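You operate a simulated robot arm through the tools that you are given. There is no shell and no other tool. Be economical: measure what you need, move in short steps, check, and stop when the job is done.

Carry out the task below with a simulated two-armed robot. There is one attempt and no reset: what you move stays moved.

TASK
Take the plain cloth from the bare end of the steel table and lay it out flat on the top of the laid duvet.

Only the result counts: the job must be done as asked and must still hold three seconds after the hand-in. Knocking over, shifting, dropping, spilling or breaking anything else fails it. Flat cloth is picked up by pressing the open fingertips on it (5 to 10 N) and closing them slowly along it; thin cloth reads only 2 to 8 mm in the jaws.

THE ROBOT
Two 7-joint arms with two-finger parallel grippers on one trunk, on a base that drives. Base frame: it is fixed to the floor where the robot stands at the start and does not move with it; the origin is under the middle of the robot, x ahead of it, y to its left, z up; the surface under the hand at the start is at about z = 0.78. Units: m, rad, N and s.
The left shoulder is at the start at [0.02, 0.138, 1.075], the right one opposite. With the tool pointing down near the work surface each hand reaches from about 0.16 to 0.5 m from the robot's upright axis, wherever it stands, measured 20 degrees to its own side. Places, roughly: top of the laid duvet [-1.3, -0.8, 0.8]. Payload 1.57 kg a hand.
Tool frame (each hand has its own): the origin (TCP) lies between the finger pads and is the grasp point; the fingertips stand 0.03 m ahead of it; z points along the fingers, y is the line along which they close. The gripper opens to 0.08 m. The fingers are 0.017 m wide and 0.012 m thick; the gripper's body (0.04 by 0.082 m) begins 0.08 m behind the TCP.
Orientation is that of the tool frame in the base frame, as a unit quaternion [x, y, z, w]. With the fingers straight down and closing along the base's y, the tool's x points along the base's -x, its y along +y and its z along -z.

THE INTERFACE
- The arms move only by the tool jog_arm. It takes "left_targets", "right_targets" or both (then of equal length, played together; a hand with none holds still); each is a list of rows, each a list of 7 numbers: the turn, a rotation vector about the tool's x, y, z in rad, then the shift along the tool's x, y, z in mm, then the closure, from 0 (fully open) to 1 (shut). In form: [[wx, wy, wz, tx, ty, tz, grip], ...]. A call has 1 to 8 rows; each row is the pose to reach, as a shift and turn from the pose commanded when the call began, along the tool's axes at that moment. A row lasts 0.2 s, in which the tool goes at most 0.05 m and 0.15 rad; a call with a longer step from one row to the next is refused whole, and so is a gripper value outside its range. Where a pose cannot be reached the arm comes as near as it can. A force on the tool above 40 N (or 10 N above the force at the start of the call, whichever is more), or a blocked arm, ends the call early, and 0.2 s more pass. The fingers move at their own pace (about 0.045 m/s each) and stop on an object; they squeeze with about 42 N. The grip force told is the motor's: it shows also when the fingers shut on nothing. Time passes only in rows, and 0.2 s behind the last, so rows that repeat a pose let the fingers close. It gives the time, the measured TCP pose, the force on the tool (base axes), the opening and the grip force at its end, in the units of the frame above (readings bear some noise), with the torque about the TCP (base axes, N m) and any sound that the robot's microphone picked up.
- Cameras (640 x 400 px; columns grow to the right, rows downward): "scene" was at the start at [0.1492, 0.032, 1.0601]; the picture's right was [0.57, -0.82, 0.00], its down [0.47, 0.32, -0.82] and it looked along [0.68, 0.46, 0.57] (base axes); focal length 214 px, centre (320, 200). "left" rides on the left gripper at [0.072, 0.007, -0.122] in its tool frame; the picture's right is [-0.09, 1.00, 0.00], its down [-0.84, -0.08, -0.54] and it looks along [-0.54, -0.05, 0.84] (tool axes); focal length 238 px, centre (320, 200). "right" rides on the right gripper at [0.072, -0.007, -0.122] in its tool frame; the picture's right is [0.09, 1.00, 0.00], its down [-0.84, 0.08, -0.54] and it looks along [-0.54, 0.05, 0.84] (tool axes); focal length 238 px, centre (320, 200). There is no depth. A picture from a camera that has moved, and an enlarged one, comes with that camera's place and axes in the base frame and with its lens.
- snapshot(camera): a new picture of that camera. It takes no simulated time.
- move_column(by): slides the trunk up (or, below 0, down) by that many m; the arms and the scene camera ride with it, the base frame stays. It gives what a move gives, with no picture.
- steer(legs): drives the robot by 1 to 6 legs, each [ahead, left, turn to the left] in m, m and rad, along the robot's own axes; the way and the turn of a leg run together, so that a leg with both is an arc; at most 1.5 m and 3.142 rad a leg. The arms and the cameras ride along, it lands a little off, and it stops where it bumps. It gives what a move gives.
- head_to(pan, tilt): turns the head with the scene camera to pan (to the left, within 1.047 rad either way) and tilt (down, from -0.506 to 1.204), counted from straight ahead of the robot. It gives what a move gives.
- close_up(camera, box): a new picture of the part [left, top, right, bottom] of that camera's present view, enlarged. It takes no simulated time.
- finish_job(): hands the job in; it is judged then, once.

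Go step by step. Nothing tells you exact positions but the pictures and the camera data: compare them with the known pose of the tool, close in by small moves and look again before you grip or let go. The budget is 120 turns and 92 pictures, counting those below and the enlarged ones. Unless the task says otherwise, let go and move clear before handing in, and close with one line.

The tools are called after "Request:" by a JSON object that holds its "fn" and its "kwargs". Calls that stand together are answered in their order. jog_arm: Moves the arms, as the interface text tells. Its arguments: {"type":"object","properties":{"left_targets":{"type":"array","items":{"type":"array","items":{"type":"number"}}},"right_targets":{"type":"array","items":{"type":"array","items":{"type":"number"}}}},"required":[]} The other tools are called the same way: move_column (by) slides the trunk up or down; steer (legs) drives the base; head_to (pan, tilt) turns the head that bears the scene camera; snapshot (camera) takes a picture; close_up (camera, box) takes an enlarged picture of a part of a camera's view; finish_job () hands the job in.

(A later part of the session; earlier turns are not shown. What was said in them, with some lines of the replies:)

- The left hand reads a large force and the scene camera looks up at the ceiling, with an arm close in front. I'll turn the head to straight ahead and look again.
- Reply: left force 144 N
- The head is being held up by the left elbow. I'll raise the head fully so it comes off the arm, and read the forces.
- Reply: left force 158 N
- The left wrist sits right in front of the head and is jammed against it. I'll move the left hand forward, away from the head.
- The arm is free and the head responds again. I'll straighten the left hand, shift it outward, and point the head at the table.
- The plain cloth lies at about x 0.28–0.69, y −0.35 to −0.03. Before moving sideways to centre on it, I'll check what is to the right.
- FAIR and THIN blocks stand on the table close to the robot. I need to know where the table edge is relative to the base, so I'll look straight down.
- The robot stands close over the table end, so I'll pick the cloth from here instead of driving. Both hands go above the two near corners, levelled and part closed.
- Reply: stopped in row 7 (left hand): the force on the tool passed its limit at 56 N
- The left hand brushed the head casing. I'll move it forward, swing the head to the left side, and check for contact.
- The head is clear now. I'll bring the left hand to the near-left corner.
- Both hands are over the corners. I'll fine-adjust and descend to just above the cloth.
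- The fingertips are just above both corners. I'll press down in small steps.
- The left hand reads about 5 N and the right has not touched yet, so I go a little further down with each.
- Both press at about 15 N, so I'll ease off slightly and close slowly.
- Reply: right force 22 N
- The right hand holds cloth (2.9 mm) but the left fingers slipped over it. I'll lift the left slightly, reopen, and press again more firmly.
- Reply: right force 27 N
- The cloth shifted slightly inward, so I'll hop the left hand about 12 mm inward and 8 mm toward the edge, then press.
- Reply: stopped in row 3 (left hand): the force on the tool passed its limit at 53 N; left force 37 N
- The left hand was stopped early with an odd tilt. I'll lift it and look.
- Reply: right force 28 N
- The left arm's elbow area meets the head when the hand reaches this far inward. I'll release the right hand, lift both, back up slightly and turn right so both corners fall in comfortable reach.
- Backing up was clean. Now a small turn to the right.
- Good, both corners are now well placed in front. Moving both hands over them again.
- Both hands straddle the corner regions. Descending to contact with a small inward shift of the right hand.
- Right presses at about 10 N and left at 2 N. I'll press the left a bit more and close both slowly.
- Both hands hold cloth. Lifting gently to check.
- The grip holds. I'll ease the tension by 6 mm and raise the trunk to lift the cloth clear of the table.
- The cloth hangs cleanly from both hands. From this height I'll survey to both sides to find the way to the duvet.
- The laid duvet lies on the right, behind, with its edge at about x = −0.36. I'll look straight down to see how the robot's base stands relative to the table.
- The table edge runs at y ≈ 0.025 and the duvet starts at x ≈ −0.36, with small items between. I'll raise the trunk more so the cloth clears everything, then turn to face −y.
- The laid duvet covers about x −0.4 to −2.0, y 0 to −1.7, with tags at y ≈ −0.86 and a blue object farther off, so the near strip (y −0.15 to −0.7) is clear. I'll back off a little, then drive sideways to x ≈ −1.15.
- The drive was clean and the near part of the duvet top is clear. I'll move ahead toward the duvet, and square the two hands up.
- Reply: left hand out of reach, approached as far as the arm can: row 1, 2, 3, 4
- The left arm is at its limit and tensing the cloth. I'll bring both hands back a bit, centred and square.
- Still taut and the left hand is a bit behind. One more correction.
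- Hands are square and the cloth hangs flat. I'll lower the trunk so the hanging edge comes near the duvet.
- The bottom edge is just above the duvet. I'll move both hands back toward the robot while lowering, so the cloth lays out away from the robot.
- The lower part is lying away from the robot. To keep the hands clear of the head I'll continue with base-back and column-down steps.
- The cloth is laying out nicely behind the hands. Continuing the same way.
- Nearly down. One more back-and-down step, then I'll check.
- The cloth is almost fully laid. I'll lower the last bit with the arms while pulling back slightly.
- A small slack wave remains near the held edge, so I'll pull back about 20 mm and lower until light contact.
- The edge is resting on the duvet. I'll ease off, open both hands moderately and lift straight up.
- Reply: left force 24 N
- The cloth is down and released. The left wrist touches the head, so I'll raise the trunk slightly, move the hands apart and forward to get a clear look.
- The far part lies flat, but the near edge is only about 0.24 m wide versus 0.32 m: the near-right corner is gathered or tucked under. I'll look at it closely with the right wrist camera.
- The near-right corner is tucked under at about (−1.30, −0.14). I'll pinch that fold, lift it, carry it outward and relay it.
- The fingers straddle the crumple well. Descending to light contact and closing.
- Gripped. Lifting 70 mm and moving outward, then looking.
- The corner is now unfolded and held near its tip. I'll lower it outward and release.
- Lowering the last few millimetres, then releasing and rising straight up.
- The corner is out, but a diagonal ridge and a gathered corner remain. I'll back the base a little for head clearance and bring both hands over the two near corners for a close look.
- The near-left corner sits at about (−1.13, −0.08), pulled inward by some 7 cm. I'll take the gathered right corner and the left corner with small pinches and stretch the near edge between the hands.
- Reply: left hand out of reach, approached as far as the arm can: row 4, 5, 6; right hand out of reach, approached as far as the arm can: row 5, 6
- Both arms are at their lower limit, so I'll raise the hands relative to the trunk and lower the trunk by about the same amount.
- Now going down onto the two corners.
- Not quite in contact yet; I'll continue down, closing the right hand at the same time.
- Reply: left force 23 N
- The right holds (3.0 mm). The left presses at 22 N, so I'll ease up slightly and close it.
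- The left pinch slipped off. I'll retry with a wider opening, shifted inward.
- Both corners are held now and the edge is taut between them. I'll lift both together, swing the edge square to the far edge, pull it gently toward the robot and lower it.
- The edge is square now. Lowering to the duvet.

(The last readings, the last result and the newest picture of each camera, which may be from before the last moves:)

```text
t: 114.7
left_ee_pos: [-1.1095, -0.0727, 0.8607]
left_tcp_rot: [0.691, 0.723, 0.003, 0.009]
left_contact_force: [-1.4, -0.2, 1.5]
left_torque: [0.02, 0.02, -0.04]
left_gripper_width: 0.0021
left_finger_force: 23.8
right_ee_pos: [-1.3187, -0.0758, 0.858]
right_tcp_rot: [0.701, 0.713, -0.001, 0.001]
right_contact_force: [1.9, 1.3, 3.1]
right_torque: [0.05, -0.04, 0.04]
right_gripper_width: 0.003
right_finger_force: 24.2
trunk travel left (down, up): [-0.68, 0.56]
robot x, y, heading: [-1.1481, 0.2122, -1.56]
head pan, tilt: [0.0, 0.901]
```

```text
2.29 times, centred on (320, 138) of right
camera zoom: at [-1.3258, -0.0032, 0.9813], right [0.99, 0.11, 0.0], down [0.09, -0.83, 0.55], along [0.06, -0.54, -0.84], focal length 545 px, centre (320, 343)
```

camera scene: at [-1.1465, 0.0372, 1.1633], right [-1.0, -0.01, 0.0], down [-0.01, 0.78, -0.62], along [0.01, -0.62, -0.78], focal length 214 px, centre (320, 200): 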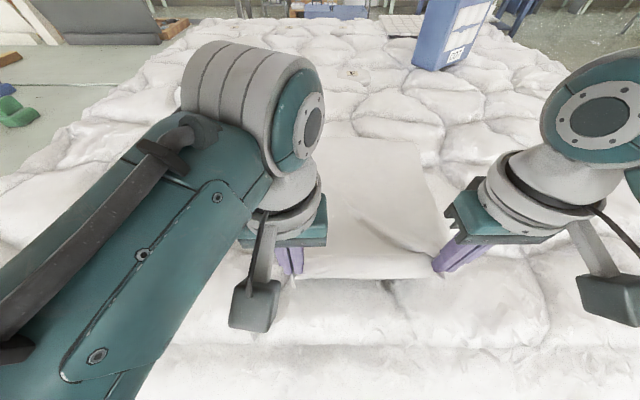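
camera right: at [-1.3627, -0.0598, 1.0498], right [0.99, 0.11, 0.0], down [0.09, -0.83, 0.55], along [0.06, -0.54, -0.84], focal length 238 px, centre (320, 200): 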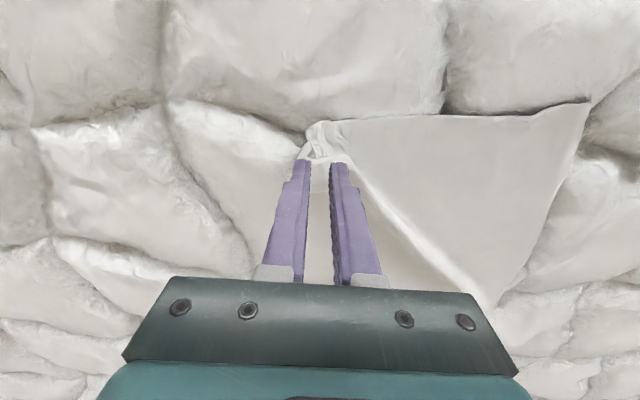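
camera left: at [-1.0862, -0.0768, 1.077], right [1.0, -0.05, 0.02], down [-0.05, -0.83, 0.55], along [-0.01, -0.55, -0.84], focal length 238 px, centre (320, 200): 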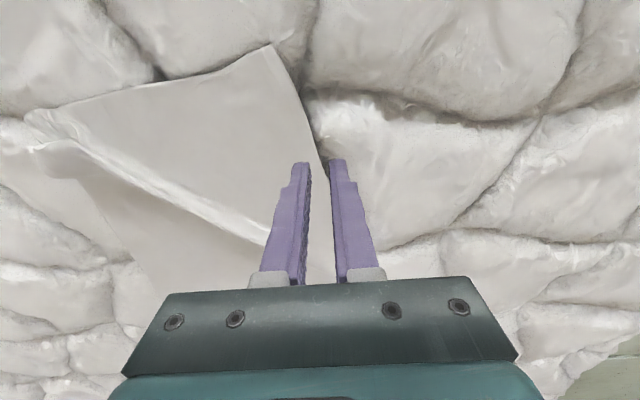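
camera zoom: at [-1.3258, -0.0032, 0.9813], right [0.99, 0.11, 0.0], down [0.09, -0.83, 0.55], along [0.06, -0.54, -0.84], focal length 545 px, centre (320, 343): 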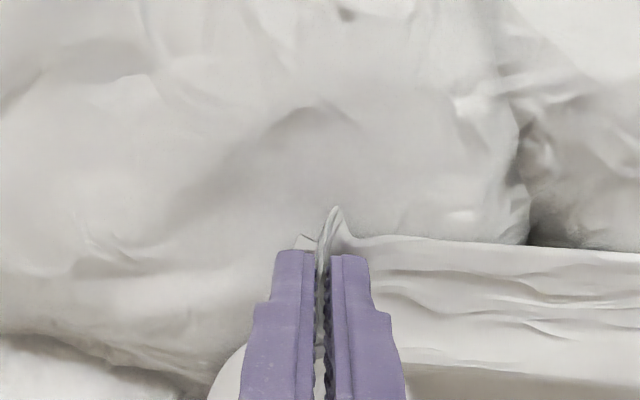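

Light contact on both. I'll press slightly and open slowly so the fingertips spread the gathers apart.

Request:
{"fn": "jog_arm", "kwargs": {"left_targets": [[0, 0, 0, 0, 0, 1, 0.95], [0, 0, 0, 0, 0, 1, 0.88], [0, 0, 0, 0, 0, 1, 0.8], [0, 0, 0, 0, 0, 1, 0.72], [0, 0, 0, 0, 0, 1, 0.64], [0, 0, 0, 0, 0, 1, 0.55], [0, 0, 0, 0, 0, 1, 0.45], [0, 0, 0, 0, 0, 1, 0.45]], "right_targets": [[0, 0, 0, 0, 0, 1, 0.95], [0, 0, 0, 0, 0, 1, 0.88], [0, 0, 0, 0, 0, 1, 0.8], [0, 0, 0, 0, 0, 1, 0.72], [0, 0, 0, 0, 0, 1, 0.64], [0, 0, 0, 0, 0, 1, 0.55], [0, 0, 0, 0, 0, 1, 0.45], [0, 0, 0, 0, 0, 1, 0.35]]}}

Request:
{"fn": "close_up", "kwargs": {"camera": "right", "box": [180, 50, 460, 225]}}

Request:
{"fn": "close_up", "kwargs": {"camera": "left", "box": [180, 50, 460, 225]}}

```text
t: 116.5
left_ee_pos: [-1.1091, -0.0728, 0.86]
left_tcp_rot: [0.691, 0.723, 0.004, 0.009]
left_contact_force: [0.1, -0.4, -0.3]
left_torque: [-0.02, 0.0, 0.0]
left_gripper_width: 0.0437
left_finger_force: 0.1
right_ee_pos: [-1.32, -0.0751, 0.8572]
right_tcp_rot: [0.701, 0.713, -0.002, 0.002]
right_contact_force: [0.4, 0.3, 0.5]
right_torque: [-0.04, -0.01, -0.02]
right_gripper_width: 0.0522
right_finger_force: 0.1
trunk travel left (down, up): [-0.68, 0.56]
robot x, y, heading: [-1.1502, 0.2132, -1.563]
head pan, tilt: [0.0, 0.901]
```

```text
2.29 times, centred on (320, 138) of right
camera zoom: at [-1.3265, -0.0034, 0.9798], right [0.99, 0.11, 0.0], down [0.09, -0.83, 0.54], along [0.06, -0.54, -0.84], focal length 545 px, centre (320, 343)
```

zoom: 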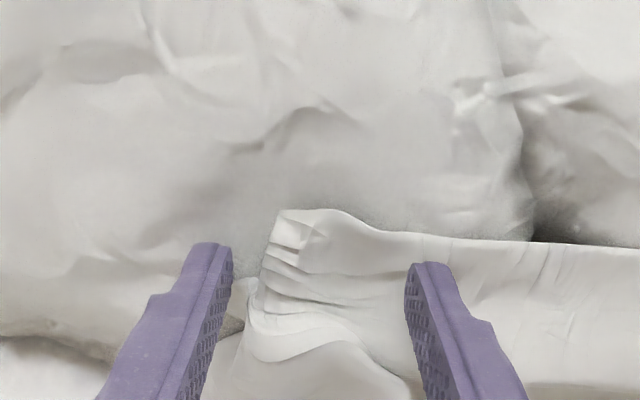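

```text
2.29 times, centred on (320, 138) of left
camera zoom: at [-1.1084, -0.0001, 0.9823], right [1.0, -0.05, 0.02], down [-0.05, -0.83, 0.55], along [-0.01, -0.55, -0.84], focal length 545 px, centre (320, 343)
```

zoom: 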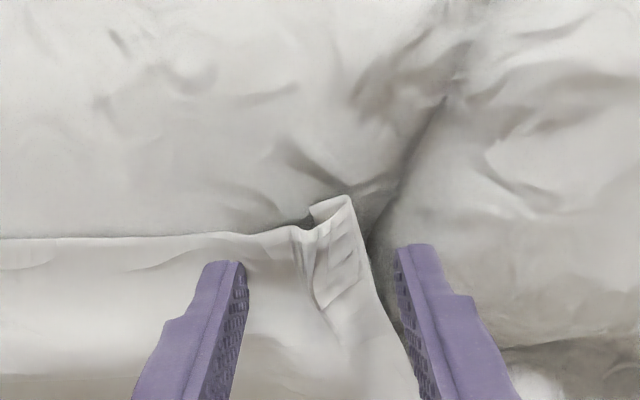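

The gathers are relaxing. I'll lift clear, move apart and see the whole.

Request:
{"fn": "jog_arm", "kwargs": {"left_targets": [[0, 0, 0, 0, 0, -20, 0.45], [0, 0, 0, -10, 10, -50, 0.45], [0, 0, 0, -20, 50, -80, 0.45], [0, 0, 0, -30, 95, -80, 0.45], [0, 0, 0, -30, 140, -80, 0.45], [0, 0, 0, -30, 180, -80, 0.45], [0, 0, 0, -30, 180, -80, 0.45]], "right_targets": [[0, 0, 0, 0, 0, -20, 0.35], [0, 0, 0, -10, -10, -50, 0.45], [0, 0, 0, -20, -50, -80, 0.45], [0, 0, 0, -30, -95, -80, 0.45], [0, 0, 0, -30, -140, -80, 0.45], [0, 0, 0, -30, -140, -80, 0.45], [0, 0, 0, -30, -140, -80, 0.45]]}}

Request:
{"fn": "close_up", "kwargs": {"camera": "scene", "box": [220, 110, 480, 310]}}

```text
refused: row 3 steps farther than a row can; nothing moved
```

```text
2.00 times, centred on (350, 210) of scene
camera zoom: at [-1.1466, 0.0371, 1.1632], right [-1.0, -0.01, 0.0], down [-0.01, 0.78, -0.62], along [0.01, -0.62, -0.78], focal length 429 px, centre (260, 180)
```

zoom: 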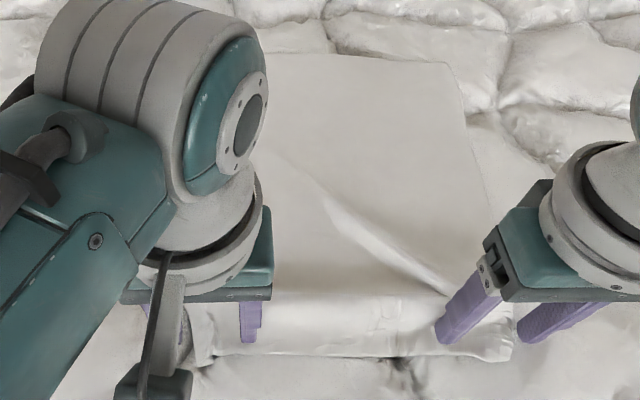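

Request:
{"fn": "jog_arm", "kwargs": {"left_targets": [[0, 0, 0, 0, 0, -20, 0.45], [0, 0, 0, -10, 10, -50, 0.45], [0, 0, 0, -20, 35, -80, 0.45], [0, 0, 0, -30, 75, -80, 0.45], [0, 0, 0, -30, 120, -80, 0.45], [0, 0, 0, -30, 165, -80, 0.45], [0, 0, 0, -30, 195, -80, 0.45]], "right_targets": [[0, 0, 0, 0, 0, -20, 0.35], [0, 0, 0, -10, -10, -50, 0.45], [0, 0, 0, -20, -35, -80, 0.45], [0, 0, 0, -30, -75, -80, 0.45], [0, 0, 0, -30, -120, -80, 0.45], [0, 0, 0, -30, -140, -80, 0.45], [0, 0, 0, -30, -140, -80, 0.45]]}}

Request:
{"fn": "close_up", "kwargs": {"camera": "scene", "box": [200, 110, 480, 310]}}

```text
t: 118.1
left_ee_pos: [-0.9101, -0.0937, 0.9425]
left_tcp_rot: [0.691, 0.723, 0.004, 0.009]
left_contact_force: [-0.7, 0.5, -0.4]
left_torque: [-0.01, -0.01, 0.0]
left_gripper_width: 0.044
left_finger_force: 0.0
right_ee_pos: [-1.4588, -0.1073, 0.94]
right_tcp_rot: [0.701, 0.713, -0.002, 0.001]
right_contact_force: [-0.2, -0.6, 0.0]
right_torque: [0.03, 0.0, 0.02]
right_gripper_width: 0.044
right_finger_force: 0.0
trunk travel left (down, up): [-0.68, 0.56]
robot x, y, heading: [-1.1497, 0.2134, -1.562]
head pan, tilt: [0.0, 0.901]
```

```text
2.00 times, centred on (340, 210) of scene
camera zoom: at [-1.1465, 0.0371, 1.1632], right [-1.0, -0.01, 0.0], down [-0.01, 0.78, -0.62], along [0.01, -0.62, -0.78], focal length 429 px, centre (280, 180)
```

zoom: 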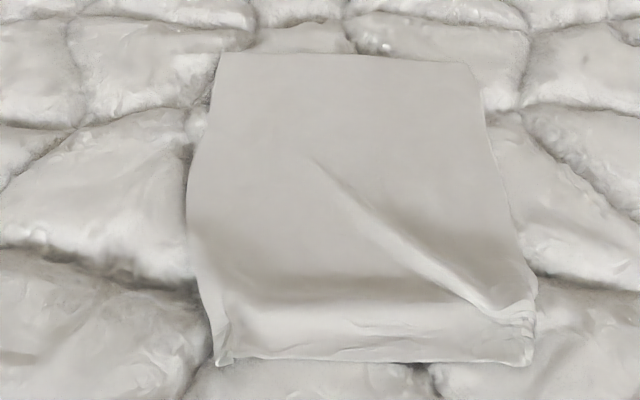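

The cloth is mostly flat; only the near-right corner is gathered by about 5 cm. I'll press the closed fingertips lightly on it and smooth it outward.

Request:
{"fn": "jog_arm", "kwargs": {"right_targets": [[0, 0, 0, 4, 40, 0, 0.7], [0, 0, 0, 8, 80, 0, 1], [0, 0, 0, 12, 120, 10, 1], [0, 0, 0, 12, 136, 40, 1], [0, 0, 0, 12, 136, 70, 1], [0, 0, 0, 12, 136, 70, 1]]}}

Request:
{"fn": "close_up", "kwargs": {"camera": "right", "box": [180, 50, 460, 225]}}

```text
t: 119.5
left_ee_pos: [-0.9131, -0.0938, 0.9417]
left_tcp_rot: [0.691, 0.723, 0.003, 0.008]
left_contact_force: [0.8, -0.5, -0.9]
left_torque: [0.0, -0.01, -0.02]
left_gripper_width: 0.0438
left_finger_force: 0.0
right_ee_pos: [-1.3207, -0.0937, 0.866]
right_tcp_rot: [0.702, 0.712, 0.0, 0.002]
right_contact_force: [0.8, 0.4, 0.8]
right_torque: [-0.05, 0.0, -0.02]
right_gripper_width: 0.0
right_finger_force: 21.7
trunk travel left (down, up): [-0.68, 0.56]
robot x, y, heading: [-1.1492, 0.2141, -1.559]
head pan, tilt: [0.0, 0.901]
```

```text
2.29 times, centred on (320, 138) of right
camera zoom: at [-1.3284, -0.0213, 0.9894], right [0.99, 0.11, 0.0], down [0.09, -0.83, 0.55], along [0.06, -0.54, -0.84], focal length 545 px, centre (320, 343)
```

zoom: 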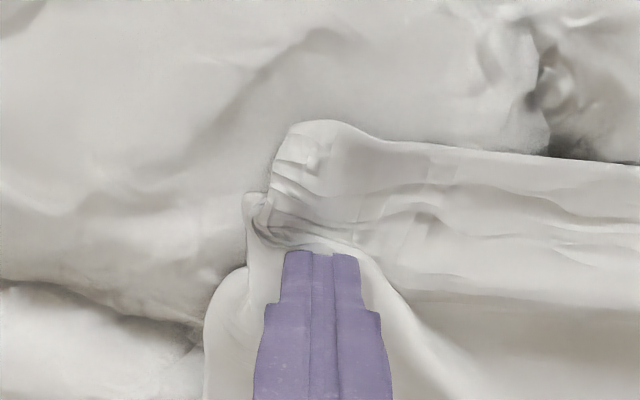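

The corner tip is tucked beneath. I'll press near the fold and drag outward so that it unrolls.

Request:
{"fn": "jog_arm", "kwargs": {"right_targets": [[0, 0, 0, 8, 2, 3, 1], [0, 0, 0, 8, 2, 6, 1], [0, 0, 0, 8, 2, 7, 1], [0, 0, 0, 8, 2, 7, 1]]}}

```text
t: 120.5
left_ee_pos: [-0.9105, -0.092, 0.9428]
left_tcp_rot: [0.69, 0.723, 0.002, 0.009]
left_contact_force: [-0.4, 0.0, -0.3]
left_torque: [-0.01, -0.01, -0.01]
left_gripper_width: 0.0441
left_finger_force: 0.1
right_ee_pos: [-1.3206, -0.0843, 0.8601]
right_tcp_rot: [0.702, 0.712, -0.001, 0.002]
right_contact_force: [0.0, 0.1, 1.0]
right_torque: [0.02, 0.01, 0.01]
right_gripper_width: 0.0
right_finger_force: 21.0
trunk travel left (down, up): [-0.68, 0.56]
robot x, y, heading: [-1.1465, 0.2123, -1.562]
head pan, tilt: [0.0, 0.901]
```

Request:
{"fn": "jog_arm", "kwargs": {"right_targets": [[0, 0, 0, 0, 0, 1.5, 1], [0, 0, 0, 0, 0, 3, 1], [0, 0, 0, 0, 0, 3, 1]]}}

```text
t: 121.3
left_ee_pos: [-0.9119, -0.0935, 0.9421]
left_tcp_rot: [0.691, 0.723, 0.003, 0.01]
left_contact_force: [0.0, 0.4, 0.1]
left_torque: [0.01, -0.04, 0.0]
left_gripper_width: 0.0441
left_finger_force: 0.1
right_ee_pos: [-1.3197, -0.0828, 0.8578]
right_tcp_rot: [0.701, 0.713, -0.001, 0.001]
right_contact_force: [-0.2, 0.6, 2.2]
right_torque: [-0.03, 0.0, 0.01]
right_gripper_width: 0.0
right_finger_force: 21.2
trunk travel left (down, up): [-0.68, 0.56]
robot x, y, heading: [-1.1497, 0.216, -1.566]
head pan, tilt: [0.0, 0.901]
```

Request:
{"fn": "jog_arm", "kwargs": {"right_targets": [[0, 0, 0, 0, 0, 1.2, 1], [0, 0, 0, 0, -6, 1.2, 1], [0, 0, 0, 1, -13, 1.2, 1], [0, 0, 0, 2, -20, 1.2, 1], [0, 0, 0, 3, -27, 1.2, 1], [0, 0, 0, 3, -27, 1.2, 1]]}}

Request:
{"fn": "close_up", "kwargs": {"camera": "right", "box": [180, 50, 460, 225]}}

```text
t: 122.7
left_ee_pos: [-0.912, -0.0947, 0.943]
left_tcp_rot: [0.691, 0.723, 0.003, 0.011]
left_contact_force: [-0.5, 0.6, -0.8]
left_torque: [-0.01, 0.0, 0.02]
left_gripper_width: 0.0441
left_finger_force: 0.1
right_ee_pos: [-1.3448, -0.0852, 0.8565]
right_tcp_rot: [0.702, 0.713, -0.002, 0.003]
right_contact_force: [11.4, -3.6, 25.6]
right_torque: [-0.07, -0.51, -0.02]
right_gripper_width: 0.0
right_finger_force: 21.4
trunk travel left (down, up): [-0.68, 0.56]
robot x, y, heading: [-1.1513, 0.2123, -1.565]
head pan, tilt: [0.0, 0.901]
```

```text
2.29 times, centred on (320, 138) of right
camera zoom: at [-1.3532, -0.0124, 0.9788], right [0.99, 0.11, 0.0], down [0.09, -0.83, 0.55], along [0.06, -0.55, -0.84], focal length 545 px, centre (320, 343)
```

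zoom: 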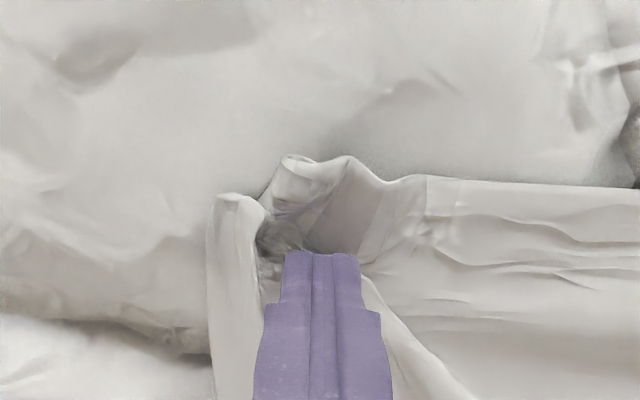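

It is moving outward with the fingertip. I'll ease the pressure a bit and continue another 25 mm.

Request:
{"fn": "jog_arm", "kwargs": {"right_targets": [[0, 0, 0, 0, 0, -1, 1], [0, 0, 0, 1, -6, -1.5, 1], [0, 0, 0, 2, -13, -2, 1], [0, 0, 0, 3, -20, -2.5, 1], [0, 0, 0, 4, -27, -3, 1], [0, 0, 0, 4, -27, -3, 1], [0, 0, 0, 4, -27, -30, 1], [0, 0, 0, 4, -27, -75, 0.5]]}}

Request:
{"fn": "snapshot", "kwargs": {"camera": "right"}}

```text
t: 124.5
left_ee_pos: [-0.9126, -0.0945, 0.942]
left_tcp_rot: [0.691, 0.723, 0.003, 0.009]
left_contact_force: [-0.7, 0.5, -0.6]
left_torque: [0.03, 0.01, -0.05]
left_gripper_width: 0.0437
left_finger_force: 0.2
right_ee_pos: [-1.3782, -0.0777, 0.9309]
right_tcp_rot: [0.701, 0.713, 0.0, 0.0]
right_contact_force: [0.5, 0.4, 0.0]
right_torque: [0.0, -0.03, 0.0]
right_gripper_width: 0.0318
right_finger_force: 0.0
trunk travel left (down, up): [-0.68, 0.56]
robot x, y, heading: [-1.1452, 0.2129, -1.565]
head pan, tilt: [0.0, 0.901]
```

```text
7 pictures are left
camera right: at [-1.3857, -0.0052, 1.0537], right [0.99, 0.11, 0.0], down [0.09, -0.83, 0.54], along [0.06, -0.54, -0.84], focal length 238 px, centre (320, 200)
```

right: 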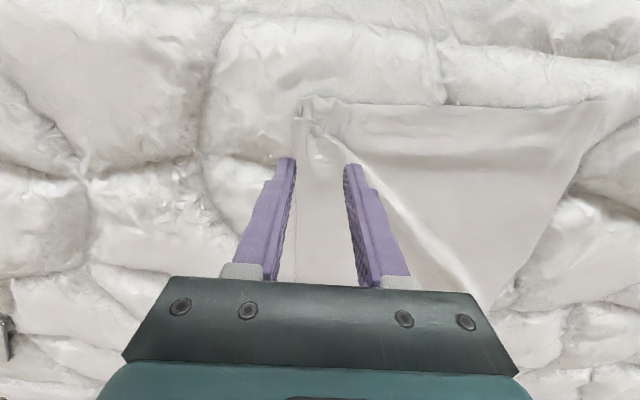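

The right edge now runs nearly straight to the corner. Moving the right hand away and viewing the whole.

Request:
{"fn": "jog_arm", "kwargs": {"right_targets": [[0, 0, 0, 0, -30, -10, 0.5], [0, 0, 0, 0, -70, -10, 0.5], [0, 0, 0, 0, -100, -10, 0.5]]}}

Request:
{"fn": "close_up", "kwargs": {"camera": "scene", "box": [200, 110, 480, 310]}}

```text
t: 125.3
left_ee_pos: [-0.9132, -0.0926, 0.9428]
left_tcp_rot: [0.691, 0.723, 0.004, 0.009]
left_contact_force: [0.3, 0.2, -0.2]
left_torque: [-0.02, -0.02, 0.01]
left_gripper_width: 0.0438
left_finger_force: 0.0
right_ee_pos: [-1.4759, -0.0786, 0.9395]
right_tcp_rot: [0.701, 0.713, -0.002, 0.001]
right_contact_force: [0.2, -0.3, 0.0]
right_torque: [0.01, -0.02, -0.02]
right_gripper_width: 0.0399
right_finger_force: 0.1
trunk travel left (down, up): [-0.68, 0.56]
robot x, y, heading: [-1.1482, 0.2143, -1.561]
head pan, tilt: [0.0, 0.901]
```

```text
2.00 times, centred on (340, 210) of scene
camera zoom: at [-1.1467, 0.0372, 1.1632], right [-1.0, -0.01, 0.0], down [-0.01, 0.78, -0.62], along [0.01, -0.62, -0.78], focal length 429 px, centre (280, 180)
```

zoom: 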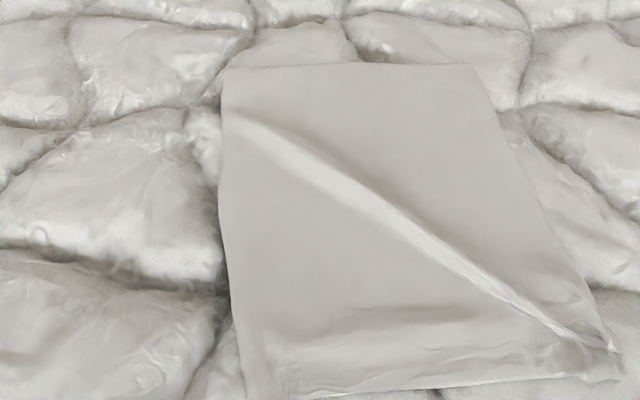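

The right side is good now; the near-left corner needs about 5 cm outward, which should take out the diagonal ridge. I'll anchor the right corner with the right fingertips and smooth the left one outward.

Request:
{"fn": "jog_arm", "kwargs": {"left_targets": [[0, 0, 0, 4, -40, 0, 0.7], [0, 0, 0, 8, -80, 0, 1], [0, 0, 0, 12, -120, 0, 1], [0, 0, 0, 16, -160, 0, 1], [0, 0, 0, 20, -200, 10, 1], [0, 0, 0, 24, -237, 30, 1], [0, 0, 0, 24, -237, 60, 1], [0, 0, 0, 24, -237, 78, 1]], "right_targets": [[0, 0, 0, 0, 25, 0, 0.7], [0, 0, 0, -2, 50, 0, 1], [0, 0, 0, -4, 75, 0, 1], [0, 0, 0, -6, 104, 10, 1], [0, 0, 0, -6, 104, 30, 1], [0, 0, 0, -6, 104, 50, 1], [0, 0, 0, -6, 104, 70, 1], [0, 0, 0, -6, 104, 78, 1]]}}

Request:
{"fn": "jog_arm", "kwargs": {"left_targets": [[0, 0, 0, 0, 0, 3, 1], [0, 0, 0, 0, 0, 5, 1], [0, 0, 0, 0, 0, 5, 1]], "right_targets": [[0, 0, 0, 0, 0, 2, 1], [0, 0, 0, 0, 0, 4, 1], [0, 0, 0, 0, 0, 4, 1]]}}

```text
t: 127.0
left_ee_pos: [-1.1042, -0.0825, 0.8568]
left_tcp_rot: [0.684, 0.727, 0.035, 0.046]
left_contact_force: [-5.2, 9.7, 37.4]
left_torque: [0.42, 0.43, -0.06]
left_gripper_width: 0.0
left_finger_force: 21.5
right_ee_pos: [-1.3723, -0.0837, 0.8703]
right_tcp_rot: [0.701, 0.713, -0.002, 0.001]
right_contact_force: [1.0, 0.6, -0.6]
right_torque: [-0.03, -0.02, -0.03]
right_gripper_width: 0.0
right_finger_force: 21.7
trunk travel left (down, up): [-0.68, 0.56]
robot x, y, heading: [-1.1482, 0.2169, -1.559]
head pan, tilt: [0.0, 0.901]
stopped in row 8 (left hand): the force on the tool passed its limit at 84 N (the readings are from after the stop); the commanded pose is now the measured one
```

```text
t: 127.3
left_ee_pos: [-1.1043, -0.0834, 0.8565]
left_tcp_rot: [0.684, 0.727, 0.034, 0.046]
left_contact_force: [-6.7, 10.8, 35.3]
left_torque: [0.42, 0.43, -0.03]
left_gripper_width: 0.0006
left_finger_force: 20.8
right_ee_pos: [-1.3719, -0.0837, 0.8687]
right_tcp_rot: [0.702, 0.712, -0.002, 0.0]
right_contact_force: [-0.2, -0.5, 0.9]
right_torque: [0.0, 0.01, 0.0]
right_gripper_width: 0.0
right_finger_force: 21.0
trunk travel left (down, up): [-0.68, 0.56]
robot x, y, heading: [-1.1498, 0.215, -1.563]
head pan, tilt: [0.0, 0.901]
stopped in row 1 (left hand): the force on the tool passed its limit at 57 N (the readings are from after the stop); the commanded pose is now the measured one
```

The left arm met the head again. I'll lift both hands, back the base by 8 cm for room, and take a look.

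Request:
{"fn": "jog_arm", "kwargs": {"left_targets": [[0, 0, 0, 0, 0, -12, 1], [0, 0, 0, 0, 0, -40, 1], [0, 0, 0, 0, 0, -80, 1], [0, 0, 0, 0, 0, -80, 1]], "right_targets": [[0, 0, 0, 0, 0, -12, 1], [0, 0, 0, 0, 0, -40, 1], [0, 0, 0, 0, 0, -70, 1], [0, 0, 0, 0, 0, -70, 1]]}}

Request:
{"fn": "steer", "kwargs": {"legs": [[-0.1, 0, 0]]}}

Request:
{"fn": "snapshot", "kwargs": {"camera": "scene"}}

```text
t: 128.5
left_ee_pos: [-1.0783, -0.0841, 0.9233]
left_tcp_rot: [0.675, 0.731, 0.062, 0.076]
left_contact_force: [-0.2, -0.3, 0.1]
left_torque: [0.04, 0.0, 0.02]
left_gripper_width: 0.0002
left_finger_force: 21.4
right_ee_pos: [-1.3717, -0.0845, 0.9372]
right_tcp_rot: [0.702, 0.712, -0.002, 0.0]
right_contact_force: [0.5, 0.3, 0.3]
right_torque: [-0.02, 0.03, -0.02]
right_gripper_width: 0.0001
right_finger_force: 20.7
trunk travel left (down, up): [-0.68, 0.56]
robot x, y, heading: [-1.15, 0.2127, -1.557]
head pan, tilt: [0.0, 0.901]
stopped in row 4 (left hand): the arm was blocked; the commanded pose is now the measured one
```

```text
t: 129.6
left_ee_pos: [-1.0802, 0.0155, 0.9222]
left_tcp_rot: [0.675, 0.731, 0.062, 0.076]
left_contact_force: [0.0, -0.2, -0.1]
left_torque: [-0.03, 0.01, -0.05]
left_gripper_width: 0.0001
left_finger_force: 21.4
right_ee_pos: [-1.3731, 0.0142, 0.9375]
right_tcp_rot: [0.702, 0.712, -0.001, 0.001]
right_contact_force: [0.4, -1.1, 0.1]
right_torque: [0.0, 0.0, 0.01]
right_gripper_width: 0.0
right_finger_force: 21.2
trunk travel left (down, up): [-0.68, 0.56]
robot x, y, heading: [-1.1459, 0.3142, -1.559]
head pan, tilt: [0.0, 0.901]
```

```text
5 pictures are left
camera scene: at [-1.1475, 0.1366, 1.1632], right [-1.0, -0.01, 0.0], down [-0.01, 0.78, -0.62], along [0.01, -0.62, -0.78], focal length 214 px, centre (320, 200)
```

scene: 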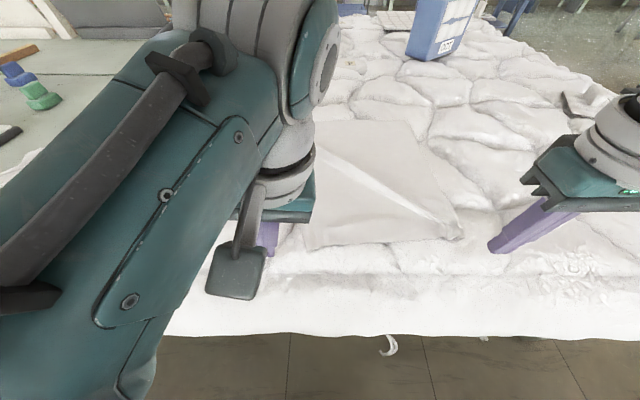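

The left arm is a bit twisted near the head. I'll move it forward away from the head and straighten it; the right goes forward to its anchor spot.

Request:
{"fn": "jog_arm", "kwargs": {"left_targets": [[0, 0, 0, -35, 0, -5, 1], [0.03, 0, 0, -70, 0, -10, 1], [0.1, 0, 0, -100, 0, -10, 1], [0.2, 0, 0, -105, -10, -5, 1], [0.2, 0, 0, -105, -35, -5, 1], [0.2, 0, 0, -105, -60, 0, 1], [0.2, 0, 0, -105, -60, 0, 1]], "right_targets": [[0, 0, 0, -35, 0, 0, 1], [0, 0, 0, -70, 0, 0, 1], [0, 0, 0, -98, 0, 20, 1], [0, 0, 0, -98, 0, 40, 1], [0, 0, 0, -98, 0, 60, 1], [0, 0, 0, -98, 0, 70, 1], [0, 0, 0, -98, 0, 70, 1]]}}

```text
t: 131.2
left_ee_pos: [-1.1268, -0.0941, 0.9139]
left_tcp_rot: [0.677, 0.736, -0.011, 0.008]
left_contact_force: [-0.6, -0.1, -0.4]
left_torque: [-0.02, -0.01, 0.0]
left_gripper_width: 0.0
left_finger_force: 21.6
right_ee_pos: [-1.3706, -0.0845, 0.8663]
right_tcp_rot: [0.702, 0.712, -0.001, 0.001]
right_contact_force: [-0.2, -0.6, -0.1]
right_torque: [-0.04, -0.02, -0.01]
right_gripper_width: 0.0001
right_finger_force: 21.5
trunk travel left (down, up): [-0.68, 0.56]
robot x, y, heading: [-1.1457, 0.3122, -1.556]
head pan, tilt: [0.0, 0.901]
```

Reached freely. Now lowering both onto the cloth.

Request:
{"fn": "jog_arm", "kwargs": {"left_targets": [[0, 0, 0, 4, -12, 12, 1], [0, 0, 0, 8, -22, 26, 1], [0, 0, 0, 8, -22, 38, 1], [0, 0, 0, 8, -22, 46, 1], [0, 0, 0, 8, -22, 51, 1], [0, 0, 0, 8, -22, 51, 1]], "right_targets": [[0, 0, 0, 0, 0, 2, 1], [0, 0, 0, 0, 0, 4, 1], [0, 0, 0, 0, 0, 6, 1], [0, 0, 0, 0, 0, 8, 1], [0, 0, 0, 0, 0, 8, 1], [0, 0, 0, 0, 0, 8, 1]]}}

```text
t: 132.6
left_ee_pos: [-1.139, -0.0736, 0.8733]
left_tcp_rot: [0.678, 0.735, -0.015, 0.01]
left_contact_force: [-0.3, -0.3, -1.1]
left_torque: [-0.02, 0.0, -0.01]
left_gripper_width: 0.0001
left_finger_force: 21.1
left hand out of reach, approached as far as the arm can: row 1, 2, 3, 4, 5, 6
right_ee_pos: [-1.3722, -0.0845, 0.8592]
right_tcp_rot: [0.703, 0.712, -0.002, 0.001]
right_contact_force: [-0.4, 0.7, 0.1]
right_torque: [-0.03, 0.03, -0.02]
right_gripper_width: 0.0
right_finger_force: 21.5
trunk travel left (down, up): [-0.68, 0.56]
robot x, y, heading: [-1.1467, 0.3163, -1.558]
head pan, tilt: [0.0, 0.901]
```

The left arm is crossing too far inward. I'll lift both hands and shift the base 0.1 m to its right so the cloth is centred between the arms.

Request:
{"fn": "jog_arm", "kwargs": {"left_targets": [[0, 0, 0, 0, 0, -20, 1], [0, 0, 0, 0, 20, -50, 1], [0, 0, 0, 0, 40, -70, 1], [0, 0, 0, 0, 80, -70, 1], [0, 0, 0, 0, 110, -70, 1]], "right_targets": [[0, 0, 0, 0, 0, -20, 1], [0, 0, 0, 0, 0, -50, 1], [0, 0, 0, 0, 30, -70, 1], [0, 0, 0, 0, 65, -70, 1], [0, 0, 0, 0, 100, -70, 1]]}}

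Request:
{"fn": "steer", "kwargs": {"legs": [[0, -0.1, 0]]}}

```text
t: 133.8
left_ee_pos: [-1.0297, -0.0593, 0.94]
left_tcp_rot: [0.679, 0.734, -0.011, 0.007]
left_contact_force: [-0.1, -0.3, 0.9]
left_torque: [0.01, -0.02, 0.0]
left_gripper_width: 0.0001
left_finger_force: 21.1
right_ee_pos: [-1.2719, -0.0798, 0.9307]
right_tcp_rot: [0.702, 0.712, -0.001, 0.001]
right_contact_force: [-0.2, 0.9, -0.2]
right_torque: [0.0, -0.04, 0.0]
right_gripper_width: 0.0
right_finger_force: 21.1
trunk travel left (down, up): [-0.68, 0.56]
robot x, y, heading: [-1.149, 0.3175, -1.561]
head pan, tilt: [0.0, 0.901]
```

```text
t: 135.0
left_ee_pos: [-1.1322, -0.0611, 0.9389]
left_tcp_rot: [0.679, 0.734, -0.012, 0.008]
left_contact_force: [1.0, -0.6, -0.3]
left_torque: [0.0, 0.04, 0.01]
left_gripper_width: 0.0
left_finger_force: 20.9
right_ee_pos: [-1.3743, -0.082, 0.9295]
right_tcp_rot: [0.702, 0.712, -0.002, 0.0]
right_contact_force: [-0.5, -0.1, 0.1]
right_torque: [0.0, 0.02, -0.02]
right_gripper_width: 0.0002
right_finger_force: 21.2
trunk travel left (down, up): [-0.68, 0.56]
robot x, y, heading: [-1.2456, 0.3108, -1.567]
head pan, tilt: [0.0, 0.901]
```

Now both down again to just touching.

Request:
{"fn": "jog_arm", "kwargs": {"left_targets": [[0, 0, 0, -10, -10, 20, 1], [0, 0, 0, -22, -22, 40, 1], [0, 0, 0, -22, -22, 60, 1], [0, 0, 0, -22, -22, 72, 1], [0, 0, 0, -22, -22, 76, 1], [0, 0, 0, -22, -22, 76, 1]], "right_targets": [[0, 0, 0, 0, 0, 20, 1], [0, 0, 0, 0, 0, 40, 1], [0, 0, 0, 0, 0, 58, 1], [0, 0, 0, 0, 0, 68, 1], [0, 0, 0, 0, 0, 72, 1], [0, 0, 0, 0, 0, 72, 1]]}}

```text
t: 136.4
left_ee_pos: [-1.1519, -0.0854, 0.863]
left_tcp_rot: [0.679, 0.734, -0.012, 0.009]
left_contact_force: [0.2, -1.1, -1.5]
left_torque: [-0.01, 0.0, -0.02]
left_gripper_width: 0.0
left_finger_force: 21.0
right_ee_pos: [-1.3729, -0.0806, 0.8572]
right_tcp_rot: [0.702, 0.712, -0.002, 0.001]
right_contact_force: [0.6, -0.4, 1.3]
right_torque: [0.02, 0.01, -0.02]
right_gripper_width: 0.0
right_finger_force: 21.7
trunk travel left (down, up): [-0.68, 0.56]
robot x, y, heading: [-1.2509, 0.3121, -1.563]
head pan, tilt: [0.0, 0.901]
```

Positions are right. A little more down on each to reach light pressure.

Request:
{"fn": "jog_arm", "kwargs": {"left_targets": [[0, 0, 0, 0, 0, 2, 1], [0, 0, 0, 0, 0, 4, 1], [0, 0, 0, 0, 0, 5, 1], [0, 0, 0, 0, 0, 5, 1]], "right_targets": [[0, 0, 0, 0, 0, 1, 1], [0, 0, 0, 0, 0, 2, 1], [0, 0, 0, 0, 0, 2.5, 1], [0, 0, 0, 0, 0, 2.5, 1]]}}

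```text
t: 137.3
left_ee_pos: [-1.1538, -0.0862, 0.8606]
left_tcp_rot: [0.68, 0.733, -0.011, 0.007]
left_contact_force: [0.7, 0.0, -0.4]
left_torque: [-0.01, -0.02, 0.01]
left_gripper_width: 0.0
left_finger_force: 21.2
right_ee_pos: [-1.3732, -0.0833, 0.8567]
right_tcp_rot: [0.701, 0.713, 0.0, 0.002]
right_contact_force: [-2.0, 7.1, 19.1]
right_torque: [0.31, -0.08, 0.06]
right_gripper_width: 0.0
right_finger_force: 22.0
trunk travel left (down, up): [-0.68, 0.56]
robot x, y, heading: [-1.248, 0.3131, -1.564]
head pan, tilt: [0.0, 0.901]
stopped in row 4 (right hand): the force on the tool passed its limit at 42 N (the readings are from after the stop); the commanded pose is now the measured one
```

The right is anchored. Left continues down.

Request:
{"fn": "jog_arm", "kwargs": {"left_targets": [[0, 0, 0, 0, 0, 1.5, 1], [0, 0, 0, 0, 0, 3, 1], [0, 0, 0, 0, 0, 3, 1]]}}

```text
t: 138.1
left_ee_pos: [-1.1521, -0.0871, 0.8582]
left_tcp_rot: [0.679, 0.734, -0.012, 0.008]
left_contact_force: [0.3, 0.6, -0.2]
left_torque: [0.02, 0.0, 0.0]
left_gripper_width: 0.0
left_finger_force: 21.3
right_ee_pos: [-1.3732, -0.0832, 0.8559]
right_tcp_rot: [0.702, 0.713, 0.0, 0.002]
right_contact_force: [-0.4, 12.3, 29.1]
right_torque: [0.43, -0.16, 0.11]
right_gripper_width: 0.0
right_finger_force: 21.5
trunk travel left (down, up): [-0.68, 0.56]
robot x, y, heading: [-1.2472, 0.3151, -1.561]
head pan, tilt: [0.0, 0.901]
```

Request:
{"fn": "jog_arm", "kwargs": {"left_targets": [[0, 0, 0, 0, 0, 1.5, 1], [0, 0, 0, 0, 0, 2.5, 1], [0, 0, 0, 0, 0, 2.5, 1]], "right_targets": [[0, 0, 0, 0, 0, -0.6, 1], [0, 0, 0, 0, 0, -0.6, 1], [0, 0, 0, 0, 0, -0.6, 1]]}}

```text
t: 138.8
left_ee_pos: [-1.1521, -0.0873, 0.8564]
left_tcp_rot: [0.679, 0.734, -0.01, 0.006]
left_contact_force: [2.1, 7.9, 18.7]
left_torque: [0.34, -0.09, 0.03]
left_gripper_width: 0.0
left_finger_force: 21.6
right_ee_pos: [-1.3732, -0.0822, 0.8557]
right_tcp_rot: [0.701, 0.713, -0.001, 0.001]
right_contact_force: [-1.9, 7.3, 16.0]
right_torque: [0.22, -0.03, 0.05]
right_gripper_width: 0.0
right_finger_force: 21.4
trunk travel left (down, up): [-0.68, 0.56]
robot x, y, heading: [-1.2566, 0.3123, -1.56]
head pan, tilt: [0.0, 0.901]
stopped in row 3 (left hand): the force on the tool passed its limit at 42 N (the readings are from after the stop); the commanded pose is now the measured one
```

Both are pressed. I'll drag the left outward by 45 mm.

Request:
{"fn": "jog_arm", "kwargs": {"left_targets": [[0, 0, 0, 0, 7, -0.4, 1], [0, 0, 0, 0, 14, -0.4, 1], [0, 0, 0, 0, 21, -0.4, 1], [0, 0, 0, 0, 28, -0.4, 1], [0, 0, 0, 0, 36, -0.4, 1], [0, 0, 0, 0, 45, -0.4, 1], [0, 0, 0, 0, 45, -0.4, 1]]}}

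Request:
{"fn": "close_up", "kwargs": {"camera": "scene", "box": [200, 90, 480, 290]}}

```text
t: 140.4
left_ee_pos: [-1.1093, -0.0834, 0.8569]
left_tcp_rot: [0.679, 0.734, -0.012, 0.007]
left_contact_force: [-3.0, -0.8, 5.5]
left_torque: [0.04, 0.1, 0.0]
left_gripper_width: 0.0
left_finger_force: 21.1
right_ee_pos: [-1.3736, -0.0844, 0.8566]
right_tcp_rot: [0.702, 0.712, -0.002, 0.002]
right_contact_force: [1.1, 6.2, 19.6]
right_torque: [0.21, -0.22, 0.02]
right_gripper_width: 0.0
right_finger_force: 21.2
trunk travel left (down, up): [-0.68, 0.56]
robot x, y, heading: [-1.2527, 0.3158, -1.561]
head pan, tilt: [0.0, 0.901]
```

```text
2.00 times, centred on (340, 190) of scene
camera zoom: at [-1.2492, 0.1356, 1.1634], right [-1.0, -0.01, 0.0], down [-0.01, 0.78, -0.62], along [0.01, -0.62, -0.78], focal length 429 px, centre (280, 220)
```

zoom: 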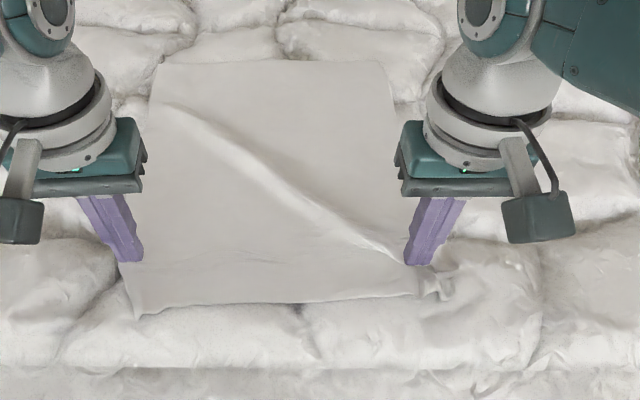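

Much better; the ridge is lower. Continue the left drag a bit further outward and toward the robot.

Request:
{"fn": "jog_arm", "kwargs": {"left_targets": [[0, 0, 0, 0, 0, 0.6, 1], [0, 0, 0, 3, 6, 0.6, 1], [0, 0, 0, 6, 12, 0.6, 1], [0, 0, 0, 9, 18, 0.6, 1], [0, 0, 0, 12, 24, 0.6, 1], [0, 0, 0, 14, 28, 0.6, 1], [0, 0, 0, 14, 28, 0.6, 1]]}}

Request:
{"fn": "close_up", "kwargs": {"camera": "scene", "box": [200, 90, 480, 290]}}

```text
t: 142.0
left_ee_pos: [-1.0816, -0.0652, 0.856]
left_tcp_rot: [0.68, 0.733, -0.011, 0.006]
left_contact_force: [1.4, -0.5, -0.2]
left_torque: [0.01, -0.02, 0.01]
left_gripper_width: 0.0002
left_finger_force: 21.2
right_ee_pos: [-1.3732, -0.0841, 0.8568]
right_tcp_rot: [0.702, 0.712, -0.001, 0.002]
right_contact_force: [1.2, 7.6, 23.3]
right_torque: [0.25, -0.2, 0.06]
right_gripper_width: 0.0
right_finger_force: 21.2
trunk travel left (down, up): [-0.68, 0.56]
robot x, y, heading: [-1.2518, 0.3098, -1.562]
head pan, tilt: [0.0, 0.901]
```

```text
2.00 times, centred on (340, 190) of scene
camera zoom: at [-1.249, 0.1357, 1.1633], right [-1.0, -0.01, 0.0], down [-0.01, 0.78, -0.62], along [0.01, -0.62, -0.78], focal length 429 px, centre (280, 220)
```

zoom: 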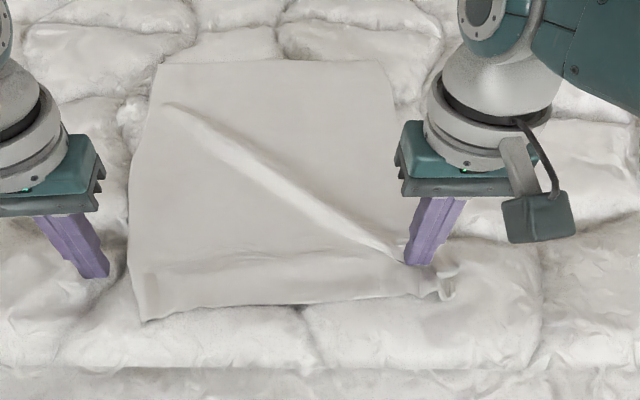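

The left fingertip slid off the cloth edge, but the outline is now nearly a full rectangle. One ridge remains; I'll press on its near-left side and push it gently outward to take up the slack.

Request:
{"fn": "jog_arm", "kwargs": {"left_targets": [[0, 0, 0, 0, 0, -25, 1], [0, 0, 0, -15, -30, -35, 1], [0, 0, 0, -35, -70, -35, 1], [0, 0, 0, -50, -105, -35, 1], [0, 0, 0, -60, -128, -35, 1], [0, 0, 0, -60, -128, -20, 1], [0, 0, 0, -60, -128, -12, 1], [0, 0, 0, -60, -128, -8, 1]]}}

Request:
{"fn": "jog_arm", "kwargs": {"left_targets": [[0, 0, 0, 0, 0, 2, 1], [0, 0, 0, 0, 0, 4, 1], [0, 0, 0, 0, 0, 4, 1]]}}

```text
t: 143.8
left_ee_pos: [-1.191, -0.0998, 0.8903]
left_tcp_rot: [0.68, 0.733, -0.012, 0.007]
left_contact_force: [1.1, -1.0, 1.0]
left_torque: [0.01, 0.02, 0.02]
left_gripper_width: 0.0
left_finger_force: 21.4
left hand out of reach, approached as far as the arm can: row 4, 5, 6, 7, 8
right_ee_pos: [-1.3733, -0.0838, 0.8565]
right_tcp_rot: [0.701, 0.713, -0.002, 0.002]
right_contact_force: [-0.8, 2.6, 16.5]
right_torque: [0.14, -0.14, 0.05]
right_gripper_width: 0.0
right_finger_force: 21.4
trunk travel left (down, up): [-0.68, 0.56]
robot x, y, heading: [-1.2502, 0.3123, -1.561]
head pan, tilt: [0.0, 0.901]
```

```text
t: 144.6
left_ee_pos: [-1.1912, -0.1001, 0.8848]
left_tcp_rot: [0.68, 0.733, -0.012, 0.006]
left_contact_force: [-0.7, 0.1, 0.3]
left_torque: [0.02, -0.01, -0.01]
left_gripper_width: 0.0
left_finger_force: 20.9
right_ee_pos: [-1.3732, -0.0836, 0.8556]
right_tcp_rot: [0.701, 0.713, -0.001, 0.002]
right_contact_force: [0.1, 2.0, 16.1]
right_torque: [0.09, -0.12, 0.04]
right_gripper_width: 0.0
right_finger_force: 21.5
trunk travel left (down, up): [-0.68, 0.56]
robot x, y, heading: [-1.248, 0.3113, -1.56]
head pan, tilt: [0.0, 0.901]
```

Reach limits it here, but this spot is usable: about 6 cm off the ridge. Lowering to contact.

Request:
{"fn": "jog_arm", "kwargs": {"left_targets": [[0, 0, 0, 0, 0, 8, 1], [0, 0, 0, 0, 0, 16, 1], [0, 0, 0, 0, 0, 22, 1], [0, 0, 0, 0, 0, 25, 1], [0, 0, 0, 0, 0, 25, 1]]}}

```text
t: 145.8
left_ee_pos: [-1.1863, -0.0884, 0.8641]
left_tcp_rot: [0.679, 0.734, -0.012, 0.006]
left_contact_force: [0.3, 0.2, 1.1]
left_torque: [0.01, 0.01, -0.01]
left_gripper_width: 0.0
left_finger_force: 21.4
left hand out of reach, approached as far as the arm can: row 1, 2, 3, 4, 5
right_ee_pos: [-1.3724, -0.0846, 0.857]
right_tcp_rot: [0.701, 0.713, -0.001, 0.002]
right_contact_force: [0.1, 1.3, 15.5]
right_torque: [0.07, -0.11, 0.02]
right_gripper_width: 0.0002
right_finger_force: 21.5
trunk travel left (down, up): [-0.68, 0.56]
robot x, y, heading: [-1.2528, 0.3155, -1.56]
head pan, tilt: [0.0, 0.901]
```

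Request:
{"fn": "jog_arm", "kwargs": {"left_targets": [[0, 0, 0, 5, 2, 3, 1], [0, 0, 0, 10, 5, 5, 1], [0, 0, 0, 10, 5, 5, 1]]}}

```text
t: 146.6
left_ee_pos: [-1.1835, -0.0776, 0.8593]
left_tcp_rot: [0.679, 0.734, -0.012, 0.007]
left_contact_force: [-0.2, 0.0, -0.6]
left_torque: [0.0, -0.01, -0.02]
left_gripper_width: 0.0
left_finger_force: 20.6
right_ee_pos: [-1.3726, -0.0835, 0.8561]
right_tcp_rot: [0.702, 0.713, -0.001, 0.002]
right_contact_force: [-0.3, 0.7, 15.0]
right_torque: [0.04, -0.12, 0.03]
right_gripper_width: 0.0
right_finger_force: 21.3
trunk travel left (down, up): [-0.68, 0.56]
robot x, y, heading: [-1.2512, 0.3117, -1.564]
head pan, tilt: [0.0, 0.901]
```

Commanded and measured agree again. Pressing a bit more, then dragging outward and toward the robot.

Request:
{"fn": "jog_arm", "kwargs": {"left_targets": [[0, 0, 0, 0, 0, 1.5, 1], [0, 0, 0, 0, 0, 3, 1], [0, 0, 0, 0, 0, 3, 1]]}}

```text
t: 147.4
left_ee_pos: [-1.1814, -0.0789, 0.856]
left_tcp_rot: [0.679, 0.734, -0.012, 0.007]
left_contact_force: [0.6, 5.0, 14.8]
left_torque: [0.26, -0.09, -0.02]
left_gripper_width: 0.0001
left_finger_force: 21.6
right_ee_pos: [-1.3734, -0.0839, 0.8554]
right_tcp_rot: [0.702, 0.712, -0.002, 0.002]
right_contact_force: [-1.2, -0.9, 11.5]
right_torque: [0.01, -0.05, -0.01]
right_gripper_width: 0.0
right_finger_force: 21.3
trunk travel left (down, up): [-0.68, 0.56]
robot x, y, heading: [-1.252, 0.3133, -1.561]
head pan, tilt: [0.0, 0.901]
```

Request:
{"fn": "jog_arm", "kwargs": {"left_targets": [[0, 0, 0, 2, 7, 0, 1], [0, 0, 0, 4, 14, 0, 1], [0, 0, 0, 6, 21, 0, 1], [0, 0, 0, 8, 28, 0, 1], [0, 0, 0, 9, 34, 0, 1], [0, 0, 0, 9, 34, 0, 1]]}}

Request:
{"fn": "close_up", "kwargs": {"camera": "scene", "box": [200, 90, 480, 290]}}

```text
t: 148.8
left_ee_pos: [-1.1529, -0.0677, 0.8551]
left_tcp_rot: [0.679, 0.734, -0.015, 0.005]
left_contact_force: [-11.8, 1.4, 23.9]
left_torque: [0.22, 0.3, 0.05]
left_gripper_width: 0.0002
left_finger_force: 21.0
right_ee_pos: [-1.3752, -0.0836, 0.8572]
right_tcp_rot: [0.702, 0.713, -0.003, 0.001]
right_contact_force: [1.0, 0.7, 1.2]
right_torque: [0.0, -0.08, 0.02]
right_gripper_width: 0.0
right_finger_force: 20.9
trunk travel left (down, up): [-0.68, 0.56]
robot x, y, heading: [-1.257, 0.3132, -1.561]
head pan, tilt: [0.0, 0.901]
```

```text
2.00 times, centred on (340, 190) of scene
camera zoom: at [-1.2503, 0.1346, 1.1637], right [-1.0, -0.01, 0.0], down [-0.01, 0.78, -0.62], along [0.01, -0.62, -0.78], focal length 429 px, centre (280, 220)
```

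zoom: 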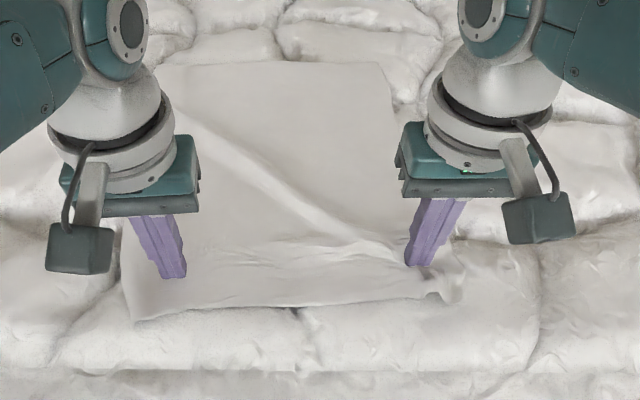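

The ridge has nearly flattened out and the cloth spreads almost fully. I'll lift both hands straight up and move them clear.

Request:
{"fn": "jog_arm", "kwargs": {"left_targets": [[0, 0, 0, 0, -1, -3, 1], [0, 0, 0, 0, -1, -15, 1], [0, 0, 0, 0, -1, -40, 1], [0, 0, 0, 0, 0, -75, 1], [0, 0, 0, 0, 35, -90, 1], [0, 0, 0, 0, 80, -90, 1], [0, 0, 0, 0, 120, -90, 1]], "right_targets": [[0, 0, 0, 0, 0, -3, 1], [0, 0, 0, 0, 0, -15, 1], [0, 0, 0, 0, 0, -40, 1], [0, 0, 0, 0, 0, -75, 1], [0, 0, 0, 0, -35, -90, 1], [0, 0, 0, 0, -70, -90, 1], [0, 0, 0, 0, -70, -90, 1]]}}

Request:
{"fn": "close_up", "kwargs": {"camera": "scene", "box": [200, 90, 480, 290]}}

```text
t: 150.4
left_ee_pos: [-1.029, -0.0522, 0.9452]
left_tcp_rot: [0.68, 0.733, -0.013, 0.007]
left_contact_force: [0.4, -0.6, -0.5]
left_torque: [-0.03, 0.0, -0.01]
left_gripper_width: 0.0
left_finger_force: 21.2
right_ee_pos: [-1.4455, -0.0845, 0.9446]
right_tcp_rot: [0.702, 0.712, -0.002, 0.001]
right_contact_force: [0.3, 0.2, -0.9]
right_torque: [-0.01, 0.0, -0.01]
right_gripper_width: 0.0
right_finger_force: 21.3
trunk travel left (down, up): [-0.68, 0.56]
robot x, y, heading: [-1.2518, 0.3144, -1.557]
head pan, tilt: [0.0, 0.901]
```

```text
2.00 times, centred on (340, 190) of scene
camera zoom: at [-1.2487, 0.1359, 1.1633], right [-1.0, -0.01, 0.0], down [-0.01, 0.78, -0.62], along [0.01, -0.62, -0.78], focal length 429 px, centre (280, 220)
```

zoom: 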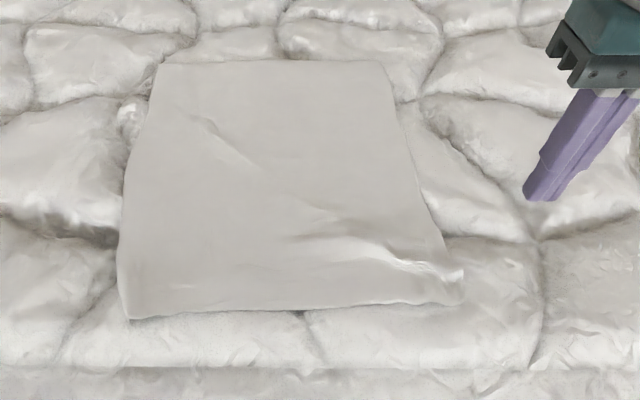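

The cloth now lies flat on the duvet top, full outline visible with only small wrinkles. I'll raise the trunk clear and hand in.

Request:
{"fn": "move_column", "kwargs": {"by": 0.1}}

Request:
{"fn": "finish_job", "kwargs": {}}

```text
t: 151.7
left_ee_pos: [-1.0291, -0.0522, 1.0442]
left_tcp_rot: [0.68, 0.733, -0.012, 0.007]
left_contact_force: [-1.2, -0.8, 1.0]
left_torque: [-0.01, 0.0, -0.04]
left_gripper_width: 0.0
left_finger_force: 21.0
right_ee_pos: [-1.444, -0.0848, 1.0448]
right_tcp_rot: [0.701, 0.713, -0.001, 0.001]
right_contact_force: [0.3, -0.3, 0.2]
right_torque: [0.02, 0.03, 0.03]
right_gripper_width: 0.0
right_finger_force: 20.9
trunk travel left (down, up): [-0.78, 0.46]
robot x, y, heading: [-1.2465, 0.3125, -1.561]
head pan, tilt: [0.0, 0.901]
```

```text
The job is handed in.
```

The plain cloth is laid out on top of the duvet, on its near side, almost fully spread with a few small wrinkles, mostly by its near-right corner; both hands are clear, I saw nothing else disturbed, and the job is handed in.
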